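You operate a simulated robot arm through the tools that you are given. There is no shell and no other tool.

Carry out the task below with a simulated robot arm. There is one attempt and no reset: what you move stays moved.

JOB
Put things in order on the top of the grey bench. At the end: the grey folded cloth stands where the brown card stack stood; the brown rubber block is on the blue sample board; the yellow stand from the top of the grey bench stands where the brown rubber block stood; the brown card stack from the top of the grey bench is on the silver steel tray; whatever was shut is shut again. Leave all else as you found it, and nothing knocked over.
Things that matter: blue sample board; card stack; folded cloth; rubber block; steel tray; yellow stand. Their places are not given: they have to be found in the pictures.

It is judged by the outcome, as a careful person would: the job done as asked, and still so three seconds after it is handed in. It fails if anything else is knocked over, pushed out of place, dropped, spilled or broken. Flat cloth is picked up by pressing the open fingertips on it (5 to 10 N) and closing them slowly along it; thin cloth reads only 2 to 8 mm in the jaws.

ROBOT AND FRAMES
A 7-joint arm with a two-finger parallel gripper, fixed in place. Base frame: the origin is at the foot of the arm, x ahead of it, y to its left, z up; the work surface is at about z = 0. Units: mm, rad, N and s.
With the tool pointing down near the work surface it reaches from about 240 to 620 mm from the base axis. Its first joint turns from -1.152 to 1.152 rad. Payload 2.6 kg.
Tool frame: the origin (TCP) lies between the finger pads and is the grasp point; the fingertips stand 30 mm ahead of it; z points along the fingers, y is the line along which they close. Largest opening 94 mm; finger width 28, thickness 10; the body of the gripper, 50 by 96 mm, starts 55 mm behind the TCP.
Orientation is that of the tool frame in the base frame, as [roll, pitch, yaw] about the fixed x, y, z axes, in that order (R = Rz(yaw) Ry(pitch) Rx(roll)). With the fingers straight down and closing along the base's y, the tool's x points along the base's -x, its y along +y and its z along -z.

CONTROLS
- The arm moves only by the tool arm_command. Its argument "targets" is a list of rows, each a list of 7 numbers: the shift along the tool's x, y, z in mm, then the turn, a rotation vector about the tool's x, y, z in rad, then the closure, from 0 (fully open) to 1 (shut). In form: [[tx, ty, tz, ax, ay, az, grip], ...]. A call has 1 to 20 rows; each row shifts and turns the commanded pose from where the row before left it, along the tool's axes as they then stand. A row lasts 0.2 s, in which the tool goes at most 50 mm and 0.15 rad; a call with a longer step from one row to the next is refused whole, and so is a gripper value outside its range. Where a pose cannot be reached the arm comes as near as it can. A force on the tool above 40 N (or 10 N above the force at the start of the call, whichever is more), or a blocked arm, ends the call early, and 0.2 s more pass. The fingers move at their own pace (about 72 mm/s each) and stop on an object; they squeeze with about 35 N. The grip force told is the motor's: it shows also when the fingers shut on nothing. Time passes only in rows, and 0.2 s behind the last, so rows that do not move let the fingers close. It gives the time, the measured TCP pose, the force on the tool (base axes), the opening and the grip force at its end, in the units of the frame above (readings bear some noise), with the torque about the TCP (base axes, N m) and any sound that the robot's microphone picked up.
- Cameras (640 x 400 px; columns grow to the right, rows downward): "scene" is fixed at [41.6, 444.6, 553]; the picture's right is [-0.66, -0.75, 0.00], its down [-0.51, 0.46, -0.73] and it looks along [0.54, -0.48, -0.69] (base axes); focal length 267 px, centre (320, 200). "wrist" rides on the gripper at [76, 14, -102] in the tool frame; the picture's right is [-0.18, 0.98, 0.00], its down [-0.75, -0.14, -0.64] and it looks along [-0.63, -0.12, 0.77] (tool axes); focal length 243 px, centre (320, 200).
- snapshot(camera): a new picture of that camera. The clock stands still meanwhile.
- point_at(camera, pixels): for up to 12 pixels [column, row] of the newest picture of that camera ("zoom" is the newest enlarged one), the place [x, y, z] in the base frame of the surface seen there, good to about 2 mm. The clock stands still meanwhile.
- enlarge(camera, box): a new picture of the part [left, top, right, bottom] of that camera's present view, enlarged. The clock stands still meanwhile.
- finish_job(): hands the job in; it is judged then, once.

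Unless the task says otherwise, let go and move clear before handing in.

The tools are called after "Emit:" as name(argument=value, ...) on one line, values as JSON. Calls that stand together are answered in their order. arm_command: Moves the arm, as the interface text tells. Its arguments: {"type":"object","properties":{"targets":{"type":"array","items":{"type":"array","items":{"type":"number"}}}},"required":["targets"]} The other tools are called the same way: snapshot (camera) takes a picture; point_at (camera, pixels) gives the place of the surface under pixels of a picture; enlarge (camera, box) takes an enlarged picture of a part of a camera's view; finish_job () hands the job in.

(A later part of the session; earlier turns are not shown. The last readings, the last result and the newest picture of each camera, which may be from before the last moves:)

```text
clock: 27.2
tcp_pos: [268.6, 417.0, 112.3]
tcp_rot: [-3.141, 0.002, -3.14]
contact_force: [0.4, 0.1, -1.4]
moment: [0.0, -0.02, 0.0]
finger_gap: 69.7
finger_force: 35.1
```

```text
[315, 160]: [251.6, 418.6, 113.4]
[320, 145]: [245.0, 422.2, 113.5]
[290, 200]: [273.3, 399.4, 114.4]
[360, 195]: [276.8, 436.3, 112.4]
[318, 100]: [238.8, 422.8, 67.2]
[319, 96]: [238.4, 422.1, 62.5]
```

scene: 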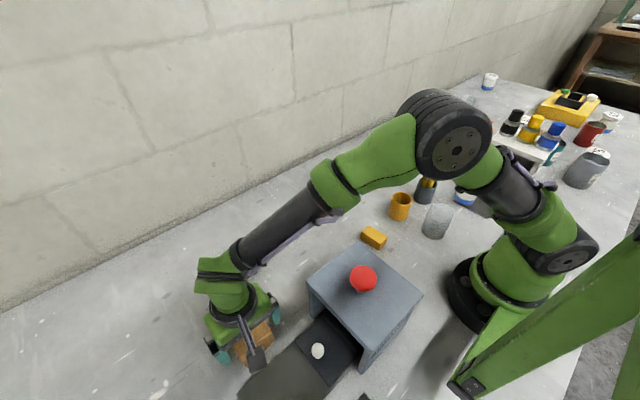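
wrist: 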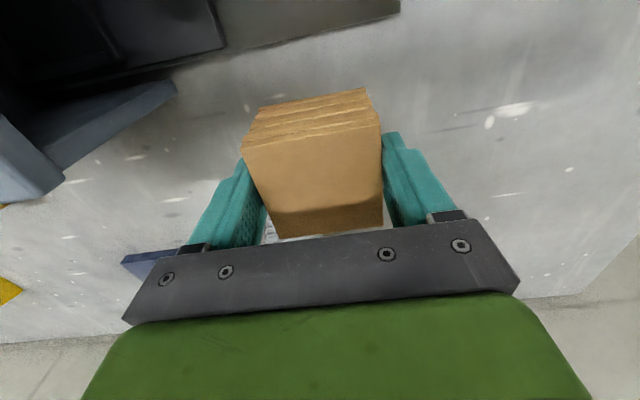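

The stack holds firmly, with the top at 113.5 and TCP at 112.3, so its bottom is about 54 below the TCP. I'll raise to about 250 and start across toward the tray with gentle ramps.

Emit:
arm_command(targets=[[0, 0, -4, 0, 0, 0, 1], [0, 0, -8, 0, 0, 0, 1], [0, 0, -12, 0, 0, 0, 1], [0, 0, -15, 0, 0, 0, 1], [0, -2, -16, 0, 0, 0, 1], [-1, -4, -16, 0, 0, 0, 1], [-1, -8, -16, 0, 0, 0, 1], [-2, -12, -16, 0, 0, 0, 1], [-2, -15, -14, 0, 0, 0, 1], [-3, -18, -10, 0, 0, 0, 1], [-3, -20, -6, 0, 0, 0, 1], [-3, -22, -3, 0, 0, 0, 1], [-3, -22, 0, 0, 0, 0, 1], [-3, -22, 0, 0, 0, 0, 1], [-3, -22, 0, 0, 0, 0, 1], [-3, -22, 0, 0, 0, 0, 1], [-3, -18, 0, 0, 0, 0, 1], [-2, -12, 0, 0, 0, 0, 1], [-1, -6, 0, 0, 0, 0, 1], [0, 0, 0, 0, 0, 0, 1]])

Emit:
snapshot(camera="wrist")

```text
clock: 31.4
tcp_pos: [303.0, 193.3, 247.9]
tcp_rot: [-3.141, 0.0, 3.141]
contact_force: [-0.5, -0.6, -2.0]
moment: [0.01, -0.01, 0.0]
finger_gap: 69.8
finger_force: 34.9
```

```text
taken
```

wrist: 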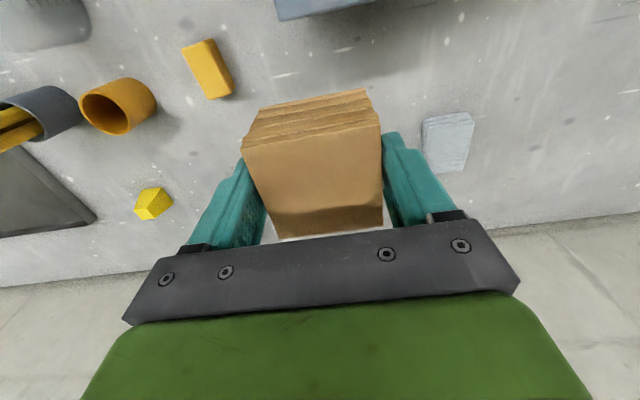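

The stack is unchanged in the grip at (315,165). I'll continue toward the tray.

Emit:
arm_command(targets=[[-0.7, -5, 0, 0, 0, 0, 1], [-1.4, -10, 0, 0, 0, 0, 1], [-2.1, -15, 0, 0, 0, 0, 1], [-2.9, -20, 0, 0, 0, 0, 1], [-3.6, -25, 0, 0, 0, 0, 1], [-4, -28, 0, 0, 0, 0, 1], [-4, -28, 0, 0, 0, 0, 1], [-4, -28, 0, 0, 0, 0, 1], [-4, -28, 0, 0, 0, 0, 1], [-4, -28, 0, 0, 0, 0, 1], [-4, -28, 0, 0, 0, 0, 1], [-4, -28, 0, 0, 0, 0, 1], [-4, -28, 0, 0, 0, 0, 1], [-4, -28, 0, 0, 0, 0, 1], [-4, -28, 0, 0, 0, 0, 1], [-3.6, -25, 0, 0, 0, 0, 1], [-2.9, -20, 0, 0, 0, 0, 1], [-2.1, -15, 0, 0, 0, 0, 1], [-1.4, -10, 0, 0, 0, 0, 1], [-0.7, -5, 0, 0, 0, 0, 1]])

Emit:
snapshot(camera="wrist")

Emit:
snapshot(camera="scene")

```text
clock: 35.6
tcp_pos: [363.2, -237.5, 246.2]
tcp_rot: [3.141, 0.0, -3.14]
contact_force: [0.3, 0.3, -1.6]
moment: [0.02, 0.01, 0.0]
finger_gap: 69.7
finger_force: 34.8
```

```text
taken
```

wrist: 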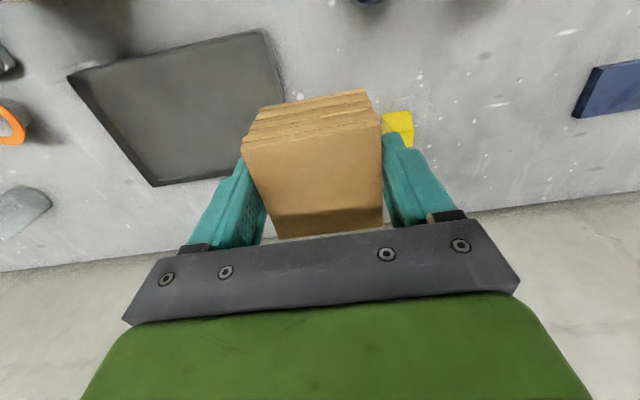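

```text
taken
```

scene: 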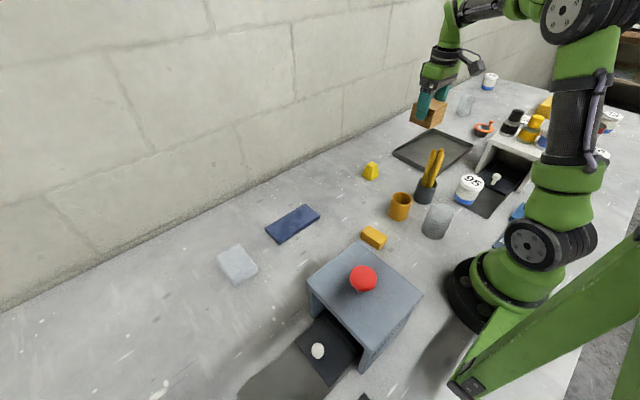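

The stack is over the approach to the tray and still firm. I'll move over (388, −400) and descend to about 15 mm above the tray floor.

Emit:
arm_command(targets=[[-2.5, -8, 0, 0, 0, 0, 1], [-2.5, -14, 0, 0, 0, 0, 1], [-2.5, -20, 0, 0, 0, 0, 1], [-2.5, -24, 0, 0, 0, 0, 1], [-2.5, -24, 0, 0, 0, 0, 1], [-2.5, -24, 0, 0, 0, 0, 1], [-2.5, -20, 0, 0, 0, 0, 1], [-2.5, -14, 0, 0, 0, 0, 1], [-2.5, -8, 0, 0, 0, 0, 1], [-2.5, -6, 0, 0, 0, 0, 1], [0, 0, 0, 0, 0, 0, 1]])

Emit:
arm_command(targets=[[0, 0, 8, 0, 0, 0, 1], [0, 0, 14, 0, 0, 0, 1], [0, 0, 18, 0, 0, 0, 1], [0, 0, 20, 0, 0, 0, 1], [0, 0, 20, 0, 0, 0, 1], [0, 0, 20, 0, 0, 0, 1], [0, 0, 20, 0, 0, 0, 1], [0, 0, 18, 0, 0, 0, 1], [0, 0, 14, 0, 0, 0, 1], [0, 0, 10, 0, 0, 0, 1], [0, 0, 6, 0, 0, 0, 1], [0, 0, 3, 0, 0, 0, 1], [0, 0, 0, 0, 0, 0, 1]])

Emit:
snapshot(camera="wrist")

Emit:
snapshot(camera="scene")

```text
clock: 38.0
tcp_pos: [386.6, -397.8, 248.2]
tcp_rot: [3.141, 0.0, -3.141]
contact_force: [-0.8, -0.2, -1.4]
moment: [0.02, -0.04, 0.0]
finger_gap: 69.8
finger_force: 35.1
```

```text
clock: 40.8
tcp_pos: [389.0, -399.3, 76.4]
tcp_rot: [3.141, 0.0, -3.141]
contact_force: [0.1, -0.3, -1.3]
moment: [-0.03, 0.01, 0.01]
finger_gap: 70.3
finger_force: 35.2
```

```text
taken
```

wrist: 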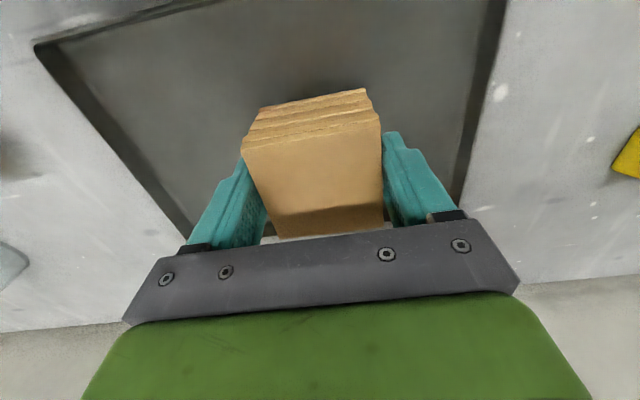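

```text
taken
```

scene: 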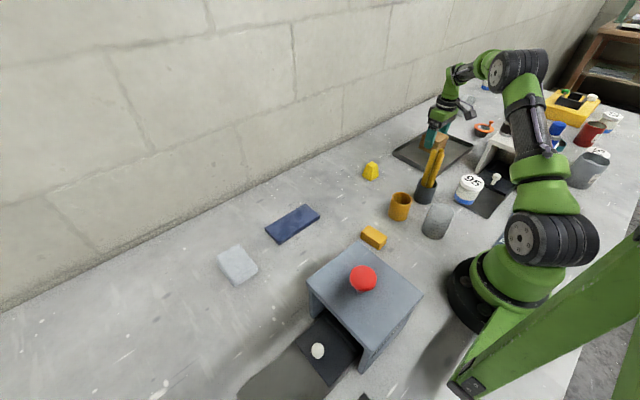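

The stack hovers over the tray, clear of the rims. I'll measure the tray floor and the stack top and bottom to set the lowering distance.

Emit:
point_at(camera="wrist", pixels=[[200, 100], [430, 60], [300, 60], [315, 160], [290, 200], [318, 100], [312, 95], [450, 160]])

```text
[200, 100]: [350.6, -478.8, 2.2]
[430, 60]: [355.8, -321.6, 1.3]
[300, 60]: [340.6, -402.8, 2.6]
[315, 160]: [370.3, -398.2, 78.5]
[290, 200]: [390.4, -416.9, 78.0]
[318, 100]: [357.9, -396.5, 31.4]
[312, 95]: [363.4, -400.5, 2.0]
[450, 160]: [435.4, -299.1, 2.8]
```

Tray floor is at about 2–4 and the stack bottom at about 23. I'll lower 17 mm, then feel for contact.

Emit:
arm_command(targets=[[0, 0, 3, 0, 0, 0, 1], [0, 0, 4, 0, 0, 0, 1], [0, 0, 4, 0, 0, 0, 1], [0, 0, 3, 0, 0, 0, 1], [0, 0, 2, 0, 0, 0, 1], [0, 0, 1, 0, 0, 0, 1], [0, 0, 0, 0, 0, 0, 1]])

Emit:
arm_command(targets=[[0, 0, 1, 0, 0, 0, 1], [0, 0, 1, 0, 0, 0, 1], [0, 0, 0, 0, 0, 0, 1]])

```text
clock: 42.4
tcp_pos: [387.7, -398.7, 60.2]
tcp_rot: [3.141, 0.0, 3.142]
contact_force: [-0.2, 1.1, -2.1]
moment: [0.0, -0.01, 0.02]
finger_gap: 69.7
finger_force: 35.0
```

```text
clock: 43.2
tcp_pos: [387.7, -399.5, 58.0]
tcp_rot: [3.142, 0.0, 3.141]
contact_force: [-0.3, 0.8, -0.8]
moment: [0.0, 0.01, -0.01]
finger_gap: 69.8
finger_force: 34.7
```

Emit:
snapshot(camera="wrist")

Emit:
point_at(camera="wrist", pixels=[[315, 160], [290, 200], [350, 190], [318, 97], [312, 80], [420, 60]])

Emit:
arm_command(targets=[[0, 0, 1, 0, 0, 0, 1], [0, 0, 0, 0, 0, 0, 1]])

```text
taken
```

wrist: 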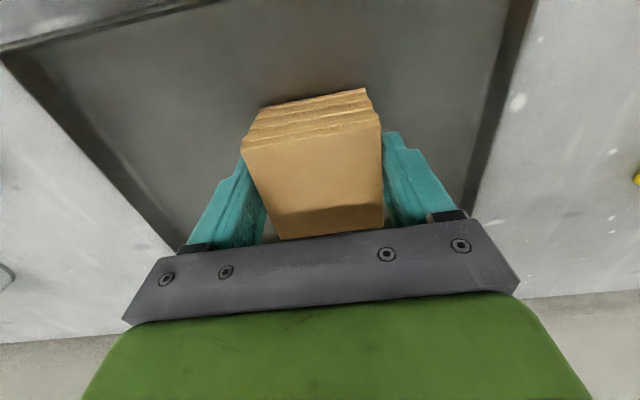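

```text
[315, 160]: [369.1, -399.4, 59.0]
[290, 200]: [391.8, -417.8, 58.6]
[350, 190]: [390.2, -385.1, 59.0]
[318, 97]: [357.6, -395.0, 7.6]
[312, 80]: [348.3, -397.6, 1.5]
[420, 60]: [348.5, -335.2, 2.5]
```

```text
clock: 43.8
tcp_pos: [388.3, -400.2, 55.3]
tcp_rot: [3.141, -0.001, -3.141]
contact_force: [-1.1, -0.4, -1.1]
moment: [-0.01, -0.02, 0.02]
finger_gap: 69.9
finger_force: 34.5
```

The bottom is about 3 mm up and there's no contact yet. I'll lower 1 mm at a time.

Emit:
arm_command(targets=[[0, 0, 1, 0, 0, 0, 1], [0, 0, 0, 0, 0, 0, 1]])

Emit:
arm_command(targets=[[0, 0, 1, 0, 0, 0, 1], [0, 0, 0, 0, 0, 0, 1]])

```text
clock: 44.4
tcp_pos: [387.6, -399.7, 55.7]
tcp_rot: [-3.14, 0.001, -3.14]
contact_force: [-0.5, -0.2, -1.4]
moment: [-0.01, 0.0, 0.0]
finger_gap: 69.7
finger_force: 34.5
```

```text
clock: 45.0
tcp_pos: [387.1, -399.1, 54.8]
tcp_rot: [-3.141, 0.001, 3.141]
contact_force: [-2.2, 0.1, 6.2]
moment: [0.23, 0.08, 0.01]
finger_gap: 69.9
finger_force: 35.5
```

Upward force of 6 N confirms the stack is resting on the tray. I'll open gently and rise clear.

Emit:
arm_command(targets=[[0, 0, 0, 0, 0, 0, 0.24], [0, 0, 0, 0, 0, 0, 0.2], [0, 0, 0, 0, 0, 0, 0.12], [0, 0, 0, 0, 0, 0, 0.06], [0, 0, -5, 0, 0, 0, 0.03], [0, 0, -15, 0, 0, 0, 0], [0, 0, -25, 0, 0, 0, 0], [0, 0, -35, 0, 0, 0, 0], [0, 0, -40, 0, 0, 0, 0], [0, 0, -40, 0, 0, 0, 0], [0, 0, -30, 0, 0, 0, 0], [0, 0, 0, 0, 0, 0, 0]])

Emit:
snapshot(camera="wrist")

Emit:
point_at(camera="wrist", pixels=[[318, 100], [310, 80]])

```text
clock: 47.6
tcp_pos: [387.7, -398.5, 245.3]
tcp_rot: [3.141, -0.001, 3.141]
contact_force: [1.0, 0.0, -0.7]
moment: [0.04, 0.01, -0.01]
finger_gap: 94.1
finger_force: 0.1
```

```text
taken
```

wrist: 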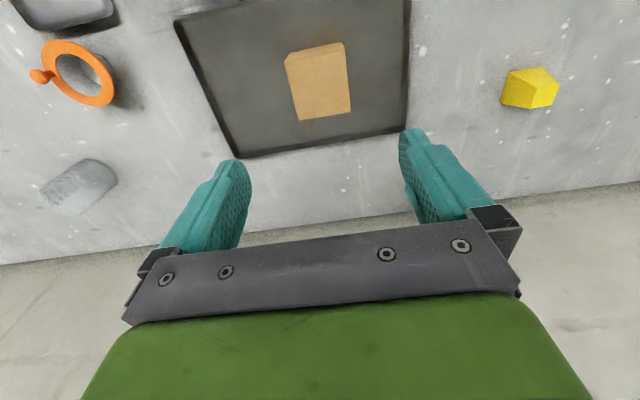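

```text
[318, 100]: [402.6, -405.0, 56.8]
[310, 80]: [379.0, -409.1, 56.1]
```

The card stack stands in the tray with its top at 56, at (318,85) in the wrist view. Next I'll travel back, high, to above the folded cloth at (425, 359).

Emit:
arm_command(targets=[[-2.2, 44.5, 2, 0, 0, 0, 0], [-2.2, 44.5, 2, 0, 0, 0, 0], [-2.2, 44.5, 2, 0, 0, 0, 0], [-2.2, 44.5, 2, 0, 0, 0, 0], [-2.2, 44.5, 2, 0, 0, 0, 0], [-2.2, 44.5, 2, 0, 0, 0, 0], [-2.2, 44.5, 2, 0, 0, 0, 0], [-2.2, 44.5, 2, 0, 0, 0, 0], [-2.2, 44.5, 2, 0, 0, 0, 0], [-2.2, 44.5, 2, 0, 0, 0, 0], [-2.2, 44.5, 2, 0, 0, 0, 0], [-2.2, 44.5, 2, 0, 0, 0, 0], [-2.2, 44.5, 4, 0, 0, 0, 0], [-2.2, 44.5, 4, 0, 0, 0, 0], [-2.2, 44.5, 4, 0, 0, 0, 0], [-2.2, 44.5, 4, 0, 0, 0, 0], [-2.2, 44.5, 4, 0, 0, 0, 0], [0, 0, 0, 0, 0, 0, 0]])

Emit:
snapshot(camera="wrist")

Emit:
snapshot(camera="scene")

```text
clock: 51.4
tcp_pos: [425.6, 358.4, 200.1]
tcp_rot: [3.141, 0.003, 3.139]
contact_force: [0.1, 0.2, -0.1]
moment: [-0.01, -0.03, -0.01]
finger_gap: 94.0
finger_force: 0.1
```

```text
taken
```

wrist: 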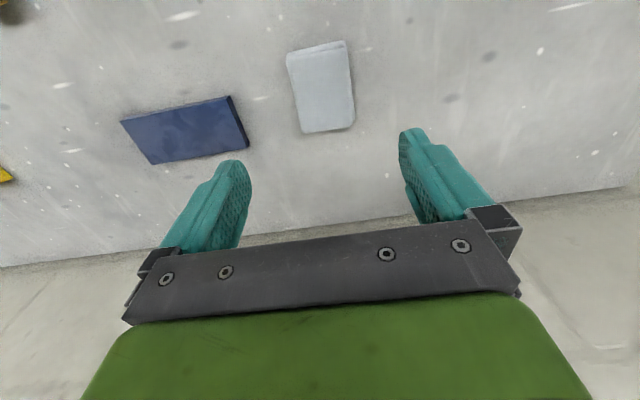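

```text
taken
```

scene: 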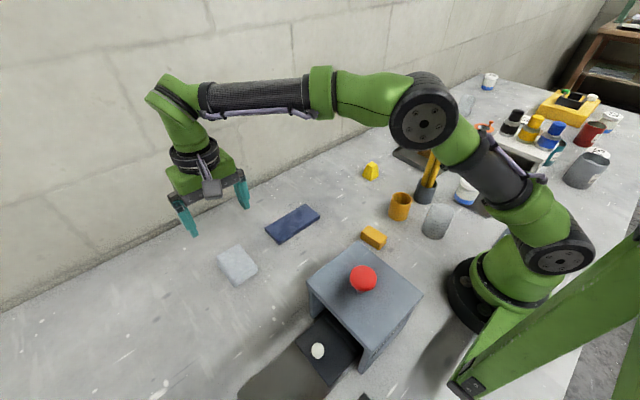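

Emit:
enlarge(camera="wrist", box=[260, 20, 380, 150])

Emit:
point_at(camera="zoom", pixels=[[240, 130], [430, 65], [270, 360], [450, 330], [340, 200], [235, 105], [420, 50], [250, 110], [222, 110], [465, 330]])

Emit:
point_at(camera="wrist", pixels=[[288, 60], [342, 48], [300, 130], [353, 124], [320, 90], [304, 132], [350, 90], [290, 85]])

```text
3.08 times, centred on (320, 85) of wrist
```

zoom: 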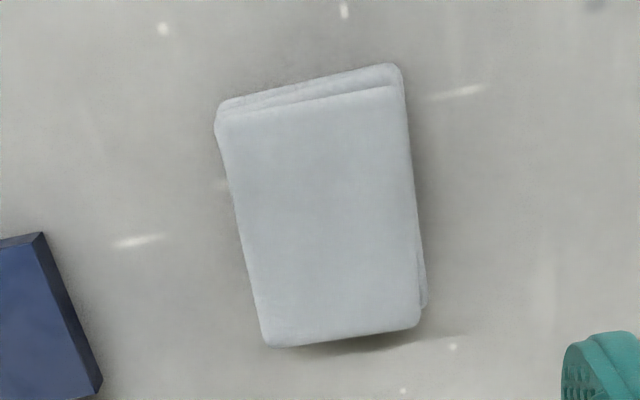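

```text
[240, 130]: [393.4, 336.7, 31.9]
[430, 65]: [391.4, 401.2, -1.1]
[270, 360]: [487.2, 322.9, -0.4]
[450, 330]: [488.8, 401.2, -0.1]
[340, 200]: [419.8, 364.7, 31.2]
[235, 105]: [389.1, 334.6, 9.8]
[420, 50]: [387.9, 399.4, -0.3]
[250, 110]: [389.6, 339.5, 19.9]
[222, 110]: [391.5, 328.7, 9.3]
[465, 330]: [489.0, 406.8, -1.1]
```

```text
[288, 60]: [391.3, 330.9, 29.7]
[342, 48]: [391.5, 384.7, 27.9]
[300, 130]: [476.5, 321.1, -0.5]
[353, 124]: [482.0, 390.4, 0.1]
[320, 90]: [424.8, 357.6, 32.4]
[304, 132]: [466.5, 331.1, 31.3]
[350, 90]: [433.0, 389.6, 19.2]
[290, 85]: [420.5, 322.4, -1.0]
```

The cloth spans x 389–466, y 330–389, with its top at 33. I'll descend to TCP z 36 with open fingers around it.

Emit:
arm_command(targets=[[-2, 1, 30, 0, 0, 0, 0], [0, 0, 35, 0, 0, 0, 0], [0, 0, 35, 0, 0, 0, 0], [0, 0, 30, 0, 0, 0, 0], [0, 0, 20, 0, 0, 0, 0], [0, 0, 10, 0, 0, 0, 0], [0, 0, 4, 0, 0, 0, 0], [0, 0, 0, 0, 0, 0, 0]])

Emit:
snapshot(camera="wrist")

```text
clock: 53.2
tcp_pos: [427.3, 358.3, 36.5]
tcp_rot: [-3.141, 0.0, -3.141]
contact_force: [-0.3, 0.2, -0.9]
moment: [-0.01, -0.04, 0.04]
finger_gap: 93.9
finger_force: 0.1
```

```text
taken
```

wrist: 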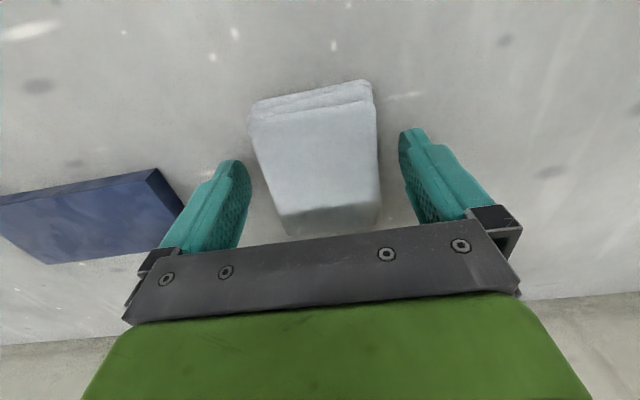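

The cloth is centred between the fingers. I'll close gradually.

Emit:
arm_command(targets=[[0, 0, 0, 0, 0, 0, 0.15], [0, 0, 0, 0, 0, 0, 0.25], [0, 0, 0, 0, 0, 0, 0.32], [0, 0, 0, 0, 0, 0, 0.36], [0, 0, 0, 0, 0, 0, 0.4], [0, 0, 0, 0, 0, 0, 0.5], [0, 0, 0, 0, 0, 0, 0.7], [0, 0, 0, 0, 0, 0, 1], [0, 0, 0, 0, 0, 0, 1], [0, 0, 0, 0, 0, 0, 1]])

Emit:
snapshot(camera="wrist")

```text
clock: 55.4
tcp_pos: [428.9, 358.2, 37.8]
tcp_rot: [3.141, 0.004, -3.141]
contact_force: [2.1, 0.8, 22.0]
moment: [-0.03, 0.02, 0.02]
finger_gap: 62.9
finger_force: 35.0
```

```text
taken
```

wrist: 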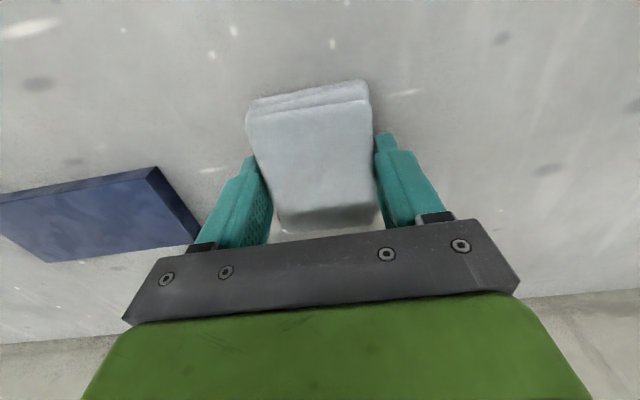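

The fingers stopped at 63 mm with 35 N on the cloth. The tool also feels 22 N upward. I'll lift slowly and watch.

Emit:
arm_command(targets=[[0, 0, -1, 0, 0, 0, 1], [0, 0, -2, 0, 0, 0, 1], [0, 0, -3, 0, 0, 0, 1], [0, 0, -4, 0, 0, 0, 1], [0, 0, -4, 0, 0, 0, 1], [0, 0, -3, 0, 0, 0, 1], [0, 0, 0, 0, 0, 0, 1]])

Emit:
snapshot(camera="wrist")

Emit:
point_at(camera="wrist", pixels=[[315, 160], [310, 130], [300, 200], [350, 195], [310, 103], [310, 97], [310, 85]])

```text
clock: 57.0
tcp_pos: [428.8, 358.4, 55.2]
tcp_rot: [-3.141, 0.001, -3.141]
contact_force: [-0.8, -0.3, -0.6]
moment: [0.02, 0.02, -0.01]
finger_gap: 63.1
finger_force: 35.6
```

```text
taken
```

wrist: 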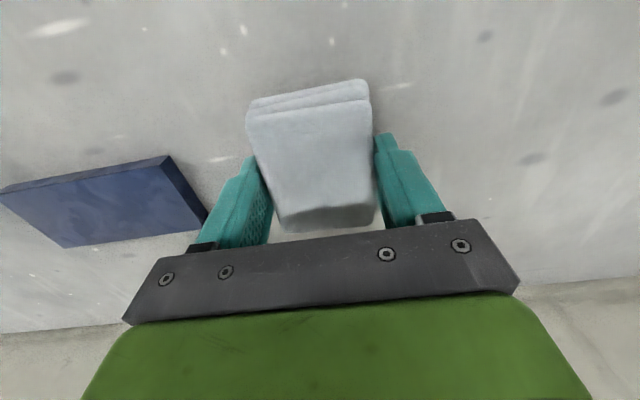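

```text
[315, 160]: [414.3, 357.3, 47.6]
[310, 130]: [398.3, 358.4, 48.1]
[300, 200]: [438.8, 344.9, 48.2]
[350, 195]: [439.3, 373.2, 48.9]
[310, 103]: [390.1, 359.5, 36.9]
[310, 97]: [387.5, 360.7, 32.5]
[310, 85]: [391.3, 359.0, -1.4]
```

The cloth lifted cleanly, with its top at 48. I'll raise it a bit more and carry it gently to the vacated spot at (269, 419).

Emit:
arm_command(targets=[[0, 0, -4, 0, 0, 0, 1], [0, 0, -8, 0, 0, 0, 1], [0, 0, -12, 0, 0, 0, 1], [0, 0, -12, 0, 0, 0, 1], [0, 0, -8, 0, 0, 0, 1], [4.7, 1.8, -4, 0, 0, 0, 1], [9.3, 3.6, 0, 0, 0, 0, 1], [14, 5.4, 0, 0, 0, 0, 1], [16.8, 6.4, 0, 0, 0, 0, 1], [18.7, 7.2, 0, 0, 0, 0, 1], [18.7, 7.2, 0, 0, 0, 0, 1], [18.7, 7.2, 0, 0, 0, 0, 1], [16.8, 6.4, 0, 0, 0, 0, 1], [14, 5.4, 0, 0, 0, 0, 1], [11.2, 4.3, 0, 0, 0, 0, 1], [7.5, 2.9, 0, 0, 0, 0, 1], [4.7, 1.8, 0, 0, 0, 0, 1], [3.7, 1.4, 0, 0, 0, 0, 1], [0, 0, 0, 0, 0, 0, 1]])

Emit:
snapshot(camera="wrist")

Emit:
point_at(camera="wrist", pixels=[[315, 160], [310, 130], [300, 200], [350, 195], [310, 97], [270, 180], [370, 150]])

```text
clock: 61.0
tcp_pos: [269.7, 420.7, 101.5]
tcp_rot: [-3.141, 0.0, -3.141]
contact_force: [-0.1, 0.2, 0.0]
moment: [0.01, 0.0, -0.01]
finger_gap: 62.9
finger_force: 34.7
```

```text
taken
```

wrist: 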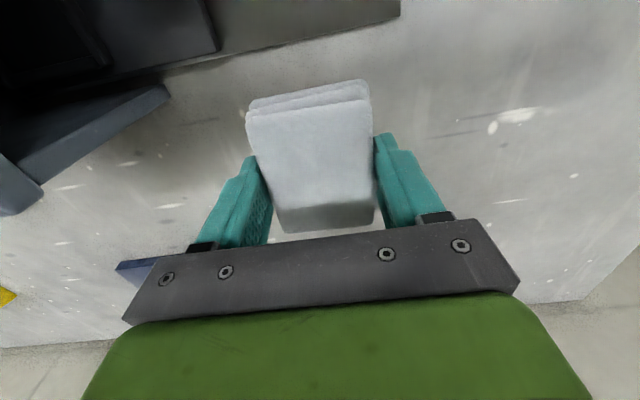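

```text
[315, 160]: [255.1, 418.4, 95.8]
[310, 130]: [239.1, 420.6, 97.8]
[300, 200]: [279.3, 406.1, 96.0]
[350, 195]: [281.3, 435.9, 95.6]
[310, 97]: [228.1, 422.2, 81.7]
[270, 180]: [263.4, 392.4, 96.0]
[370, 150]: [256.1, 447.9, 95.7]
```

The cloth is held over the spot with its bottom near z 62. I'll lower most of the way and then feel for contact.

Emit:
arm_command(targets=[[-1, -0.5, 6, 0, 0, 0, 1], [-1, -0.5, 12, 0, 0, 0, 1], [0, 0, 14, 0, 0, 0, 1], [0, 0, 11, 0, 0, 0, 1], [0, 0, 7, 0, 0, 0, 1], [0, 0, 3, 0, 0, 0, 1], [0, 0, 2, 0, 0, 0, 1], [0, 0, 0, 0, 0, 0, 1]])

Emit:
arm_command(targets=[[0, 0, 1.5, 0, 0, 0, 1], [0, 0, 1, 0, 0, 0, 1], [0, 0, 0, 0, 0, 0, 1]])

```text
clock: 62.8
tcp_pos: [270.9, 417.5, 47.8]
tcp_rot: [3.141, 0.001, 3.141]
contact_force: [0.7, 0.5, -0.8]
moment: [0.01, 0.01, -0.02]
finger_gap: 63.0
finger_force: 35.4
```

```text
clock: 63.6
tcp_pos: [270.2, 418.5, 43.8]
tcp_rot: [-3.141, 0.0, 3.141]
contact_force: [-0.4, 0.4, 0.6]
moment: [-0.04, -0.02, 0.03]
finger_gap: 63.1
finger_force: 35.2
```

Emit:
arm_command(targets=[[0, 0, 1, 0, 0, 0, 1], [0, 0, 1, 0, 0, 0, 1], [0, 0, 0, 0, 0, 0, 1]])

Emit:
snapshot(camera="wrist")

Emit:
point_at(camera="wrist", pixels=[[315, 160], [310, 130], [300, 200], [350, 195], [310, 97], [310, 92], [310, 70]])

```text
clock: 64.4
tcp_pos: [270.4, 417.4, 41.6]
tcp_rot: [-3.14, 0.001, 3.141]
contact_force: [0.0, 0.3, -1.9]
moment: [0.01, -0.02, 0.0]
finger_gap: 62.8
finger_force: 34.5
```

```text
taken
```

wrist: 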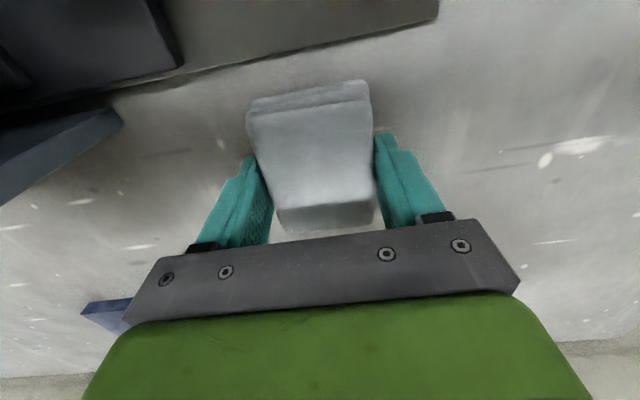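

```text
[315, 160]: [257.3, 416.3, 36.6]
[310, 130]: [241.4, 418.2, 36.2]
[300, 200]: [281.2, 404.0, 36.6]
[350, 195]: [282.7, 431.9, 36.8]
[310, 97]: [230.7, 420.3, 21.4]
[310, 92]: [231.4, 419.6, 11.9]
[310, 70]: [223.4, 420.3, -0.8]
```

The top reads 36.5, so the bottom is a few mm up. I'll keep feeling down in 1 mm steps.

Emit:
arm_command(targets=[[0, 0, 1, 0, 0, 0, 1], [0, 0, 0, 0, 0, 0, 1]])

Emit:
arm_command(targets=[[0, 0, 1, 0, 0, 0, 1], [0, 0, 0, 0, 0, 0, 1]])

Emit:
arm_command(targets=[[0, 0, 1, 0, 0, 0, 1], [0, 0, 0, 0, 0, 0, 1]])

```text
clock: 65.0
tcp_pos: [270.5, 418.0, 40.6]
tcp_rot: [3.141, 0.001, -3.141]
contact_force: [0.0, -0.6, -0.6]
moment: [0.01, 0.0, 0.02]
finger_gap: 63.0
finger_force: 35.0
```

```text
clock: 65.6
tcp_pos: [269.7, 418.6, 39.8]
tcp_rot: [-3.141, 0.0, 3.141]
contact_force: [0.5, 0.4, -0.5]
moment: [0.02, 0.0, -0.03]
finger_gap: 62.8
finger_force: 34.8
```

```text
clock: 66.2
tcp_pos: [270.2, 417.6, 39.0]
tcp_rot: [3.141, 0.0, 3.141]
contact_force: [0.4, -0.3, -0.9]
moment: [-0.04, 0.02, -0.03]
finger_gap: 63.0
finger_force: 35.0
```

Emit:
arm_command(targets=[[0, 0, 1, 0, 0, 0, 1], [0, 0, 0, 0, 0, 0, 1]])

Emit:
arm_command(targets=[[0, 0, 1, 0, 0, 0, 1], [0, 0, 0, 0, 0, 0, 1]])

Emit:
snapshot(camera="wrist")

Emit:
point_at(camera="wrist", pixels=[[315, 160], [310, 130], [300, 200], [350, 195]])

```text
clock: 66.8
tcp_pos: [272.1, 417.5, 38.6]
tcp_rot: [3.141, 0.0, -3.14]
contact_force: [0.2, -0.1, 0.2]
moment: [0.01, -0.01, 0.0]
finger_gap: 62.8
finger_force: 34.8
```

```text
clock: 67.4
tcp_pos: [270.7, 418.8, 37.6]
tcp_rot: [3.139, 0.001, -3.141]
contact_force: [-2.7, -4.6, 11.0]
moment: [-0.27, -0.07, -0.09]
finger_gap: 63.0
finger_force: 35.0
```

```text
taken
```

wrist: 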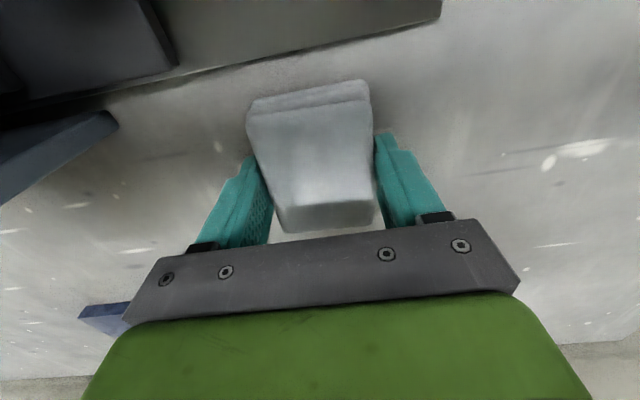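

```text
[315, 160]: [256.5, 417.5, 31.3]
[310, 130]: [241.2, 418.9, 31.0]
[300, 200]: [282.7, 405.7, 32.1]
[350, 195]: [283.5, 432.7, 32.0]
```

The force jumped to 11 N and the top is back at 32, so the cloth rests on the bench. I'll release it and rise.

Emit:
arm_command(targets=[[0, 0, 0, 0, 0, 0, 0.3], [0, 0, 0, 0, 0, 0, 0.25], [0, 0, 0, 0, 0, 0, 0.15], [0, 0, 0, 0, 0, 0, 0.05], [0, 0, -5, 0, 0, 0, 0], [0, 0, -15, 0, 0, 0, 0], [0, 0, -25, 0, 0, 0, 0], [0, 0, -35, 0, 0, 0, 0], [0, 0, -40, 0, 0, 0, 0], [0, 0, -40, 0, 0, 0, 0], [0, 0, 0, 0, 0, 0, 0]])

Emit:
snapshot(camera="wrist")

Emit:
point_at(camera="wrist", pixels=[[320, 90], [292, 60], [348, 55], [302, 125], [352, 118], [310, 75]])

```text
clock: 69.8
tcp_pos: [272.0, 420.0, 199.0]
tcp_rot: [-3.141, 0.001, -3.14]
contact_force: [-0.4, -0.5, -1.1]
moment: [-0.03, 0.0, -0.04]
finger_gap: 94.1
finger_force: 0.1
```

```text
taken
```

wrist: 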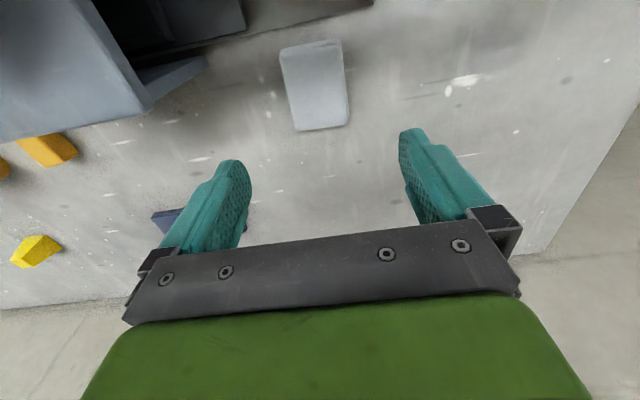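

```text
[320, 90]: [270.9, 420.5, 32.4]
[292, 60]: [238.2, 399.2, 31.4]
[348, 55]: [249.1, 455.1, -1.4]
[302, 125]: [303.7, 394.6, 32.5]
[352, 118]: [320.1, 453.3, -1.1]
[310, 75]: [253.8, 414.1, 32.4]
```

The cloth now stands centred near (271, 420). Next is the rubber block, so I'll move above (267, 62), rotate about 4.5°, and inspect.

Emit:
arm_command(targets=[[-12, -45, -8, 0, 0, 0, 0], [-12, -45, -8, 0, 0, 0, 0], [-12, -45, -8, 0, 0, 0, 0], [-12, -45, -8, 0, 0, 0, 0], [13, -44.5, 0, 0, 0, 0, 0.2], [13, -44.5, 0, 0, 0, 0, 0.3], [13, -44.5, 0, 0, 0, 0, 0.36], [13, -44.5, 0, 0, 0, 0, 0.36], [0, 0, 0, 0, 0, -0.078, 0.36], [0, 0, 0, 0, 0, 0, 0.36]])

Emit:
snapshot(camera="wrist")

Emit:
snapshot(camera="scene")

```text
clock: 72.0
tcp_pos: [266.5, 60.8, 229.8]
tcp_rot: [-3.141, 0.001, -3.063]
contact_force: [-0.2, 0.3, 0.4]
moment: [-0.03, 0.0, -0.04]
finger_gap: 60.4
finger_force: 0.1
```

```text
taken
```

wrist: 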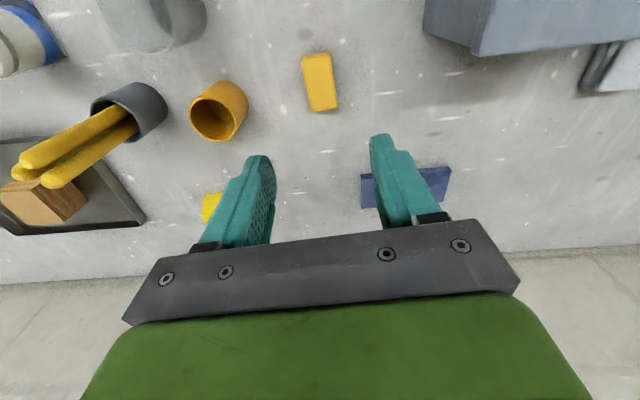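

```text
taken
```

scene: 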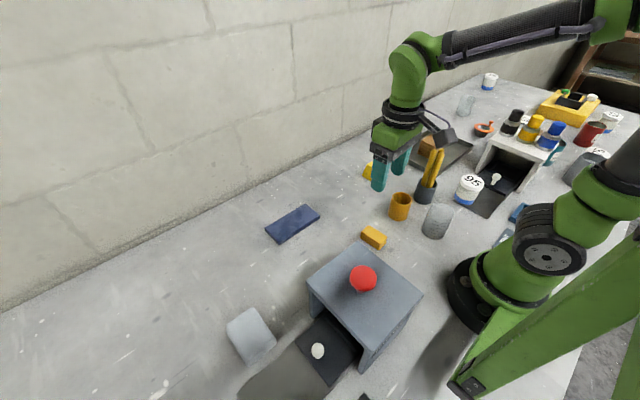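

The block is at (320,82) and the amber cup at (218,110). I'll measure both before going down.

Emit:
enlarge(camera="wrist", box=[270, 30, 370, 130])

Emit:
point_at(camera="zoom", pixels=[[205, 125], [310, 100], [265, 300], [365, 280], [290, 200], [235, 230], [345, 180], [250, 112]])

Emit:
point_at(camera="wrist", pixels=[[303, 62], [329, 55], [312, 108], [337, 104], [320, 82], [190, 110], [245, 100], [218, 140], [228, 82]])

```text
4.00 times, centred on (320, 80) of wrist
```

zoom: 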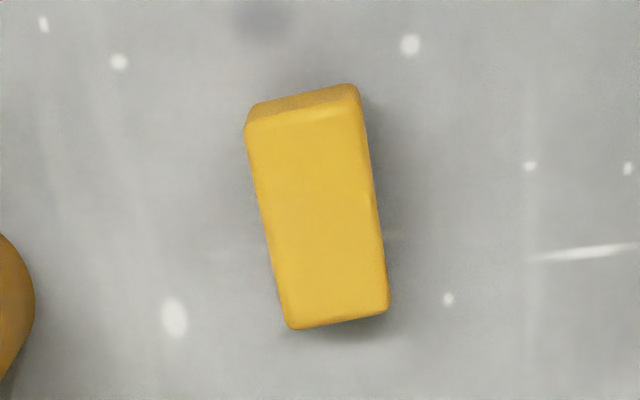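

```text
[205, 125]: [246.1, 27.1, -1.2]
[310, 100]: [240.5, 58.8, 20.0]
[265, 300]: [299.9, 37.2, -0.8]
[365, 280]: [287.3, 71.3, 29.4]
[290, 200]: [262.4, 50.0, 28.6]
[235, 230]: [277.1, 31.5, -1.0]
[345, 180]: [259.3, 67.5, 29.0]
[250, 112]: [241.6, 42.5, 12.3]
```

```text
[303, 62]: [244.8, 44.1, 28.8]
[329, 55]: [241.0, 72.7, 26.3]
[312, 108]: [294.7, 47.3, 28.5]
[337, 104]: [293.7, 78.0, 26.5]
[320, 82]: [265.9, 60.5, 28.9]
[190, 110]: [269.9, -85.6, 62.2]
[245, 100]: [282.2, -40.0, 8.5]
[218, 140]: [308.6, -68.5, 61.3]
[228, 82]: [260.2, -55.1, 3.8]
```

The block is centred at (267, 61) with top near 30, and the cup is about 95 mm away. I'll descend to TCP z 35 and close.

Emit:
arm_command(targets=[[0, 0, 40, 0, 0, 0, 0.36], [0, 0, 40, 0, 0, 0, 0.36], [0, 0, 40, 0, 0, 0, 0.36], [0, 0, 30, 0, 0, 0, 0.36], [0, 0, 20, 0, 0, 0, 0.36], [0, 0, 12, 0, 0, 0, 0.36], [0, 0, 8, 0, 0, 0, 0.36], [0, 0, 5, 0, 0, 0, 0.36], [0, 0, 0, 0, 0, 0, 0.36]])

Emit:
snapshot(camera="wrist")

```text
clock: 74.0
tcp_pos: [267.1, 60.4, 32.7]
tcp_rot: [-3.141, 0.0, -3.063]
contact_force: [-0.1, -0.2, 1.0]
moment: [-0.02, -0.03, -0.04]
finger_gap: 60.0
finger_force: 0.1
```

```text
taken
```

wrist: 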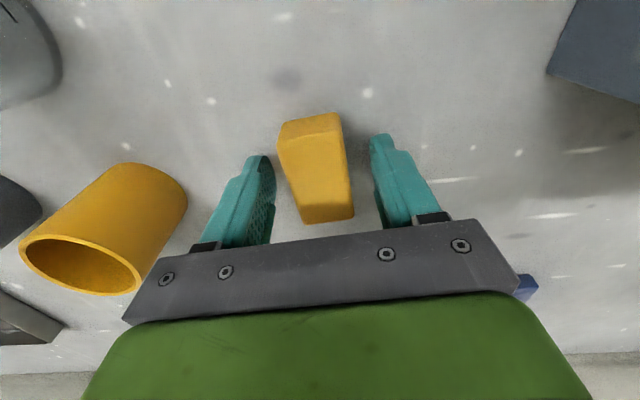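

The block is between the fingers with the tips just above the bench. I'll raise 2 mm and close.

Emit:
arm_command(targets=[[0, 0, -2, 0, 0, 0, 0.4], [0, 0, 0, 0, 0, 0, 0.48], [0, 0, 0, 0, 0, 0, 0.55], [0, 0, 0, 0, 0, 0, 0.6], [0, 0, 0, 0, 0, 0, 0.66], [0, 0, 0, 0, 0, 0, 0.75], [0, 0, 0, 0, 0, 0, 1], [0, 0, 0, 0, 0, 0, 1], [0, 0, 0, 0, 0, 0, 1]])

Emit:
arm_command(targets=[[0, 0, -2, 0, 0, 0, 1], [0, 0, -3, 0, 0, 0, 1], [0, 0, -4, 0, 0, 0, 1], [0, 0, -4, 0, 0, 0, 1], [0, 0, -3, 0, 0, 0, 1], [0, 0, 0, 0, 0, 0, 1]])

Emit:
snapshot(camera="wrist")

Emit:
point_at(camera="wrist", pixels=[[315, 170], [310, 150], [330, 190], [312, 125], [300, 80]])

```text
clock: 76.0
tcp_pos: [266.5, 59.9, 36.2]
tcp_rot: [-3.14, 0.001, -3.063]
contact_force: [-0.1, -1.3, 2.7]
moment: [-0.05, 0.03, 0.0]
finger_gap: 32.9
finger_force: 35.3
```

```text
clock: 77.4
tcp_pos: [266.6, 59.6, 52.5]
tcp_rot: [-3.141, 0.0, -3.063]
contact_force: [-0.5, -1.1, -0.5]
moment: [-0.03, 0.01, -0.01]
finger_gap: 32.9
finger_force: 35.1
```

```text
taken
```

wrist: 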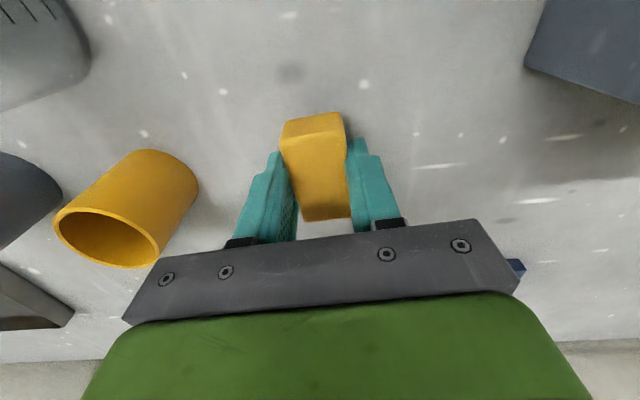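

```text
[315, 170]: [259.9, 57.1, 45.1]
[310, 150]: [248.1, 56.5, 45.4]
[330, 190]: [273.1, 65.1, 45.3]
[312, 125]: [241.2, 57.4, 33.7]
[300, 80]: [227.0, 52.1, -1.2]
```

The block rose with the tool (top +16), so the hold is firm. I'll lift to about z 150 and carry it over the blue board centre at (447, 182).

Emit:
arm_command(targets=[[0, 0, -5, 0, 0, 0, 1], [0, 0, -10, 0, 0, 0, 1], [0, 0, -15, 0, 0, 0, 1], [0, 0, -20, 0, 0, 0, 1], [0, 0, -20, 0, 0, 0, 1], [0, 0, -15, 0, 0, 0, 1], [0, 0, -10, 0, 0, 0, 1], [0, 0, -5, 0, 0, 0, 1]])

Emit:
arm_command(targets=[[-5.2, 3, 0, 0, 0, 0, 1], [-10.4, 5.9, 0, 0, 0, 0, 1], [-15.6, 8.9, 0, 0, 0, 0, 1], [-19.1, 10.9, 0, 0, 0, 0, 1], [-20.9, 11.9, 0, 0, 0, 0, 1], [-20.9, 11.9, 0, 0, 0, 0, 1], [-20.9, 11.9, 0, 0, 0, 0, 1], [-19.1, 10.9, 0, 0, 0, 0, 1], [-17.4, 9.9, 0, 0, 0, 0, 1], [-15.6, 8.9, 0, 0, 0, 0, 1], [-12.2, 6.9, 0, 0, 0, 0, 1], [-8.7, 5, 0, 0, 0, 0, 1], [-3.5, 2, 0, 0, 0, 0, 1], [0, 0, 0, 0, 0, 0, 1]])

Emit:
arm_command(targets=[[0, 0, 0, 0, 0, -0.06, 1], [0, 0, 0, 0, 0, -0.12, 1], [0, 0, 0, 0, 0, -0.14, 1], [0, 0, 0, 0, 0, -0.14, 1], [0, 0, 0, 0, 0, -0.14, 1], [0, 0, 0, 0, 0, -0.14, 1], [0, 0, 0, 0, 0, -0.14, 1], [0, 0, 0, 0, 0, -0.14, 1], [0, 0, 0, 0, 0, -0.14, 1], [0, 0, 0, 0, 0, -0.14, 1], [0, 0, 0, 0, 0, -0.12, 1], [0, 0, 0, 0, 0, -0.07, 1], [0, 0, 0, 0, 0, 0, 1]])

Emit:
snapshot(camera="wrist")

Emit:
snapshot(camera="scene")

```text
clock: 79.2
tcp_pos: [267.3, 60.2, 152.2]
tcp_rot: [-3.142, 0.0, -3.063]
contact_force: [-1.1, -0.3, -0.4]
moment: [-0.01, -0.02, -0.05]
finger_gap: 32.8
finger_force: 34.9
```

```text
clock: 82.2
tcp_pos: [446.5, 183.0, 152.2]
tcp_rot: [3.141, 0.0, -3.062]
contact_force: [-0.3, 0.3, -0.4]
moment: [0.01, -0.01, -0.01]
finger_gap: 33.0
finger_force: 34.8
```

```text
clock: 85.0
tcp_pos: [447.2, 182.8, 151.4]
tcp_rot: [3.142, 0.0, -1.573]
contact_force: [-0.1, -0.3, 0.4]
moment: [-0.02, -0.07, -0.02]
finger_gap: 32.6
finger_force: 34.4
```

```text
taken
```

wrist: 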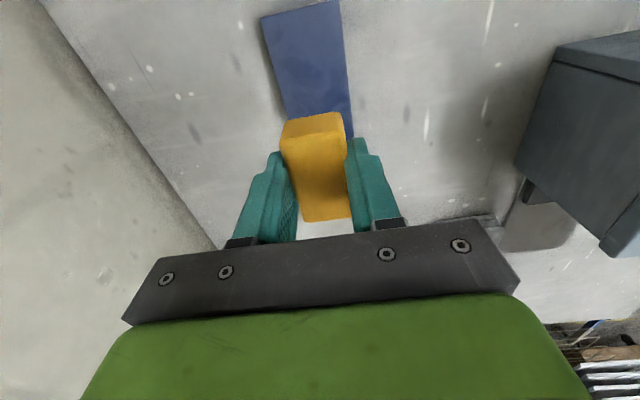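

```text
taken
```

scene: 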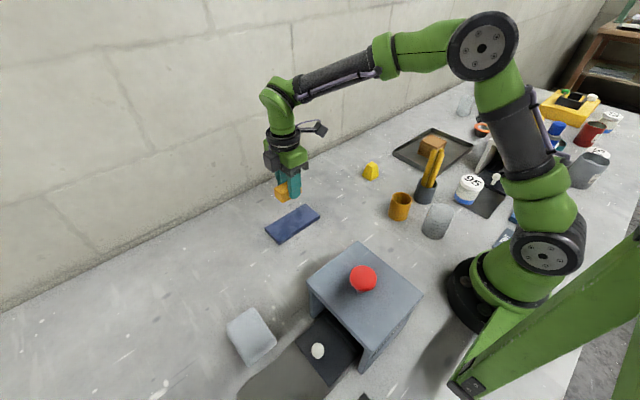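

The block hangs over the board with its long side aligned to it. I'll descend to a few mm above the board.

Emit:
arm_command(targets=[[0, 0, 10, 0, 0, 0, 1], [0, 0, 18, 0, 0, 0, 1], [0, 0, 20, 0, 0, 0, 1], [0, 0, 18, 0, 0, 0, 1], [0, 0, 13, 0, 0, 0, 1], [0, 0, 8, 0, 0, 0, 1], [0, 0, 4, 0, 0, 0, 1], [0, 0, 2, 0, 0, 0, 1], [0, 0, 0, 0, 0, 0, 1]])

Emit:
arm_command(targets=[[0, 0, 1, 0, 0, 0, 1], [0, 0, 1, 0, 0, 0, 1], [0, 0, 0, 0, 0, 0, 1]])

Emit:
snapshot(camera="wrist")

Emit:
point_at(camera="wrist", pixels=[[315, 170], [310, 150], [330, 190], [312, 125], [280, 50], [310, 90]])

```text
clock: 87.0
tcp_pos: [448.0, 181.7, 58.5]
tcp_rot: [3.142, 0.0, -1.575]
contact_force: [0.3, -0.2, -0.8]
moment: [0.0, 0.03, 0.0]
finger_gap: 32.9
finger_force: 34.3
```

```text
clock: 87.8
tcp_pos: [446.5, 183.3, 57.0]
tcp_rot: [3.14, 0.0, -1.573]
contact_force: [-1.0, -0.3, 0.0]
moment: [0.01, 0.01, -0.01]
finger_gap: 33.1
finger_force: 35.2
```

```text
taken
```

wrist: 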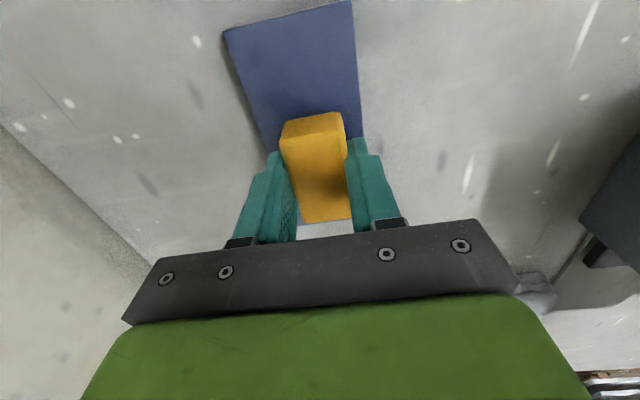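

```text
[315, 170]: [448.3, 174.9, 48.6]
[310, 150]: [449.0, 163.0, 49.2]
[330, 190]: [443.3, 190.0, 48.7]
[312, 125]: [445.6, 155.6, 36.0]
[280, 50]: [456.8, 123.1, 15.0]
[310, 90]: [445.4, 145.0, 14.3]
```

The block top reads 48.8 and should be about 44 when resting on the board. I'll feel down in 1 mm steps.

Emit:
arm_command(targets=[[0, 0, 1, 0, 0, 0, 1], [0, 0, 1, 0, 0, 0, 1], [0, 0, 0, 0, 0, 0, 1]])

Emit:
arm_command(targets=[[0, 0, 1, 0, 0, 0, 1], [0, 0, 0, 0, 0, 0, 1]])

Emit:
arm_command(targets=[[0, 0, 1, 0, 0, 0, 1], [0, 0, 0, 0, 0, 0, 1]])

```text
clock: 88.6
tcp_pos: [447.3, 183.0, 53.8]
tcp_rot: [3.141, 0.0, -1.573]
contact_force: [0.1, 1.0, -1.1]
moment: [-0.01, -0.02, 0.01]
finger_gap: 32.7
finger_force: 34.9
```

```text
clock: 89.2
tcp_pos: [447.4, 183.2, 53.0]
tcp_rot: [-3.141, 0.0, -1.573]
contact_force: [0.4, -0.1, -1.0]
moment: [0.02, -0.02, 0.02]
finger_gap: 33.1
finger_force: 35.2
```

```text
clock: 89.8
tcp_pos: [446.9, 183.0, 51.8]
tcp_rot: [3.14, 0.0, -1.574]
contact_force: [-1.0, -0.3, -0.3]
moment: [-0.01, 0.0, 0.0]
finger_gap: 33.0
finger_force: 35.2
```

Emit:
arm_command(targets=[[0, 0, 1, 0, 0, 0, 1], [0, 0, 0, 0, 0, 0, 1]])

Emit:
snapshot(camera="wrist")

Emit:
point_at(camera="wrist", pixels=[[315, 170], [310, 150], [330, 190], [312, 125], [280, 50], [310, 90]])

```text
clock: 90.4
tcp_pos: [447.3, 182.8, 52.3]
tcp_rot: [-3.141, 0.001, -1.576]
contact_force: [-2.1, -1.6, 2.5]
moment: [0.02, 0.07, 0.01]
finger_gap: 33.0
finger_force: 35.1
```

```text
taken
```

wrist: 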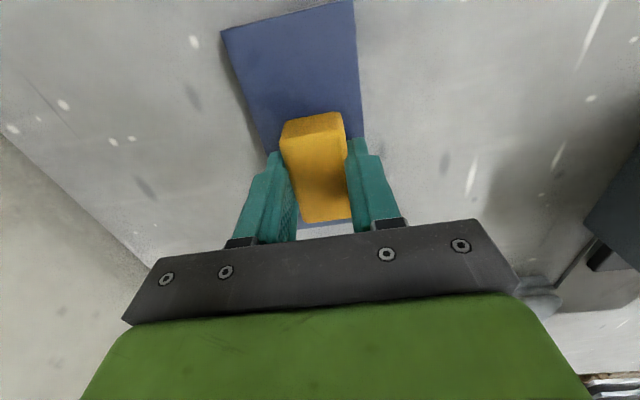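

```text
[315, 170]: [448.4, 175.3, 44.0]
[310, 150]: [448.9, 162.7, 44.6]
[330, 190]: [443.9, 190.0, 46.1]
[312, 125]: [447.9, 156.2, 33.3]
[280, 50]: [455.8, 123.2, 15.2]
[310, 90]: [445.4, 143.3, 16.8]
```

First contact shows at +2.5 N with the block top at 44. I'll settle another 0.7 mm, open gently, and rise.

Emit:
arm_command(targets=[[0, 0, 0.7, 0, 0, 0, 1], [0, 0, 0, 0, 0, 0, 0.62], [0, 0, 0, 0, 0, 0, 0.58], [0, 0, 0, 0, 0, 0, 0.5], [0, 0, 0, 0, 0, 0, 0.4], [0, 0, -4, 0, 0, 0, 0.36], [0, 0, -12, 0, 0, 0, 0.36], [0, 0, -25, 0, 0, 0, 0.36], [0, 0, -35, 0, 0, 0, 0.2], [0, 0, -40, 0, 0, 0, 0], [0, 0, -40, 0, 0, 0, 0], [0, 0, 0, 0, 0, 0, 0]])

Emit:
snapshot(camera="scene")

Emit:
snapshot(camera="wrist")

```text
clock: 93.0
tcp_pos: [446.2, 183.7, 209.7]
tcp_rot: [-3.141, 0.0, -1.572]
contact_force: [-0.4, 0.3, -0.7]
moment: [0.0, 0.0, 0.03]
finger_gap: 94.1
finger_force: 0.0
```

```text
taken
```

scene: 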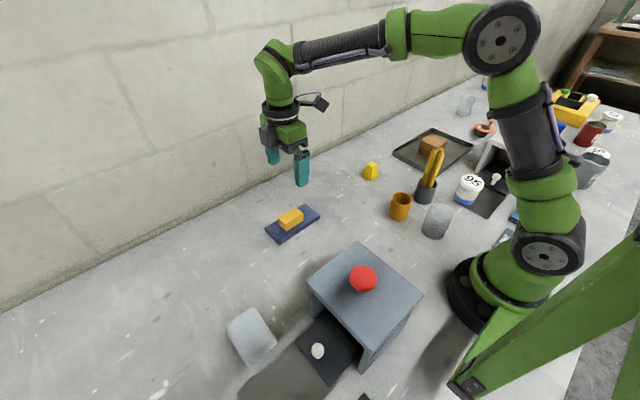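

```text
taken
```

wrist: 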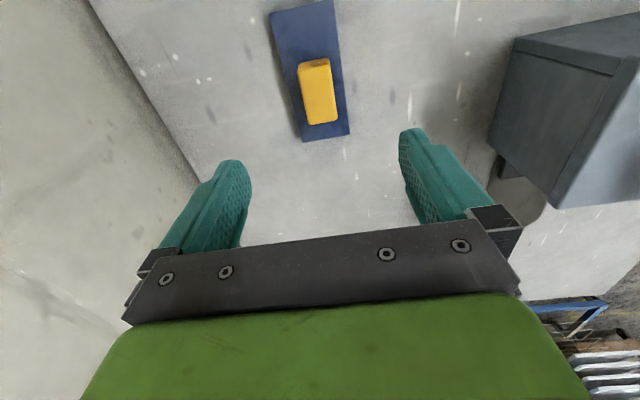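

The block sits squarely on the blue board at (318,90) in the wrist view. Next I'll turn the wrist back and move above the yellow stand at (447, −138).

Emit:
arm_command(targets=[[0, 0, 0, 0, 0, 0.131, 0], [0, 0, 0, 0, 0, 0.131, 0], [0, 0, 0, 0, 0, 0.131, 0], [0, 0, 0, 0, 0, 0.131, 0], [0, 0, 0, 0, 0, 0.131, 0], [0, 0, 0, 0, 0, 0.131, 0], [0, 0, 0, 0, 0, 0.131, 0], [0, 0, 0, 0, 0, 0.131, 0], [0, 0, 0, 0, 0, 0.131, 0], [0, 0, 0, 0, 0, 0.131, 0], [0, 0, 0, 0, 0, 0.131, 0], [0, 0, 0, 0, 0, 0.131, 0], [0, -45, 0, 0, 0, 0, 0], [0, -45, 0, 0, 0, 0, 0], [0, -45, 0, 0, 0, 0, 0], [0, -45, 0, 0, 0, 0, 0], [0, -45, 0, 0, 0, 0, 0.1], [0, -45, 0, 0, 0, 0, 0.2], [0, -51.5, 0, 0, 0, 0, 0.25], [0, 0, 0, 0, 0, 0, 0.25]])

Emit:
snapshot(camera="wrist")

```text
refused: row 19 steps farther than a row can; nothing moved
```

```text
taken
```

wrist: 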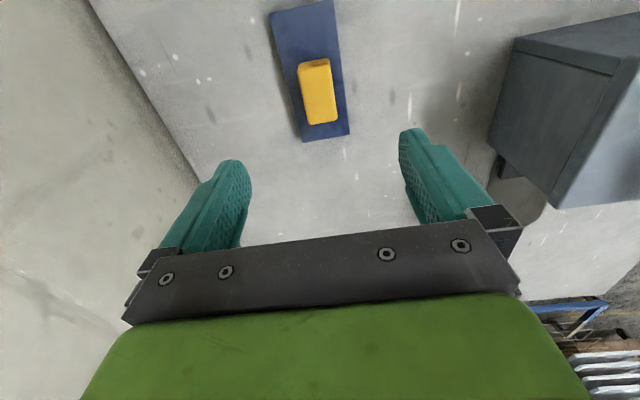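

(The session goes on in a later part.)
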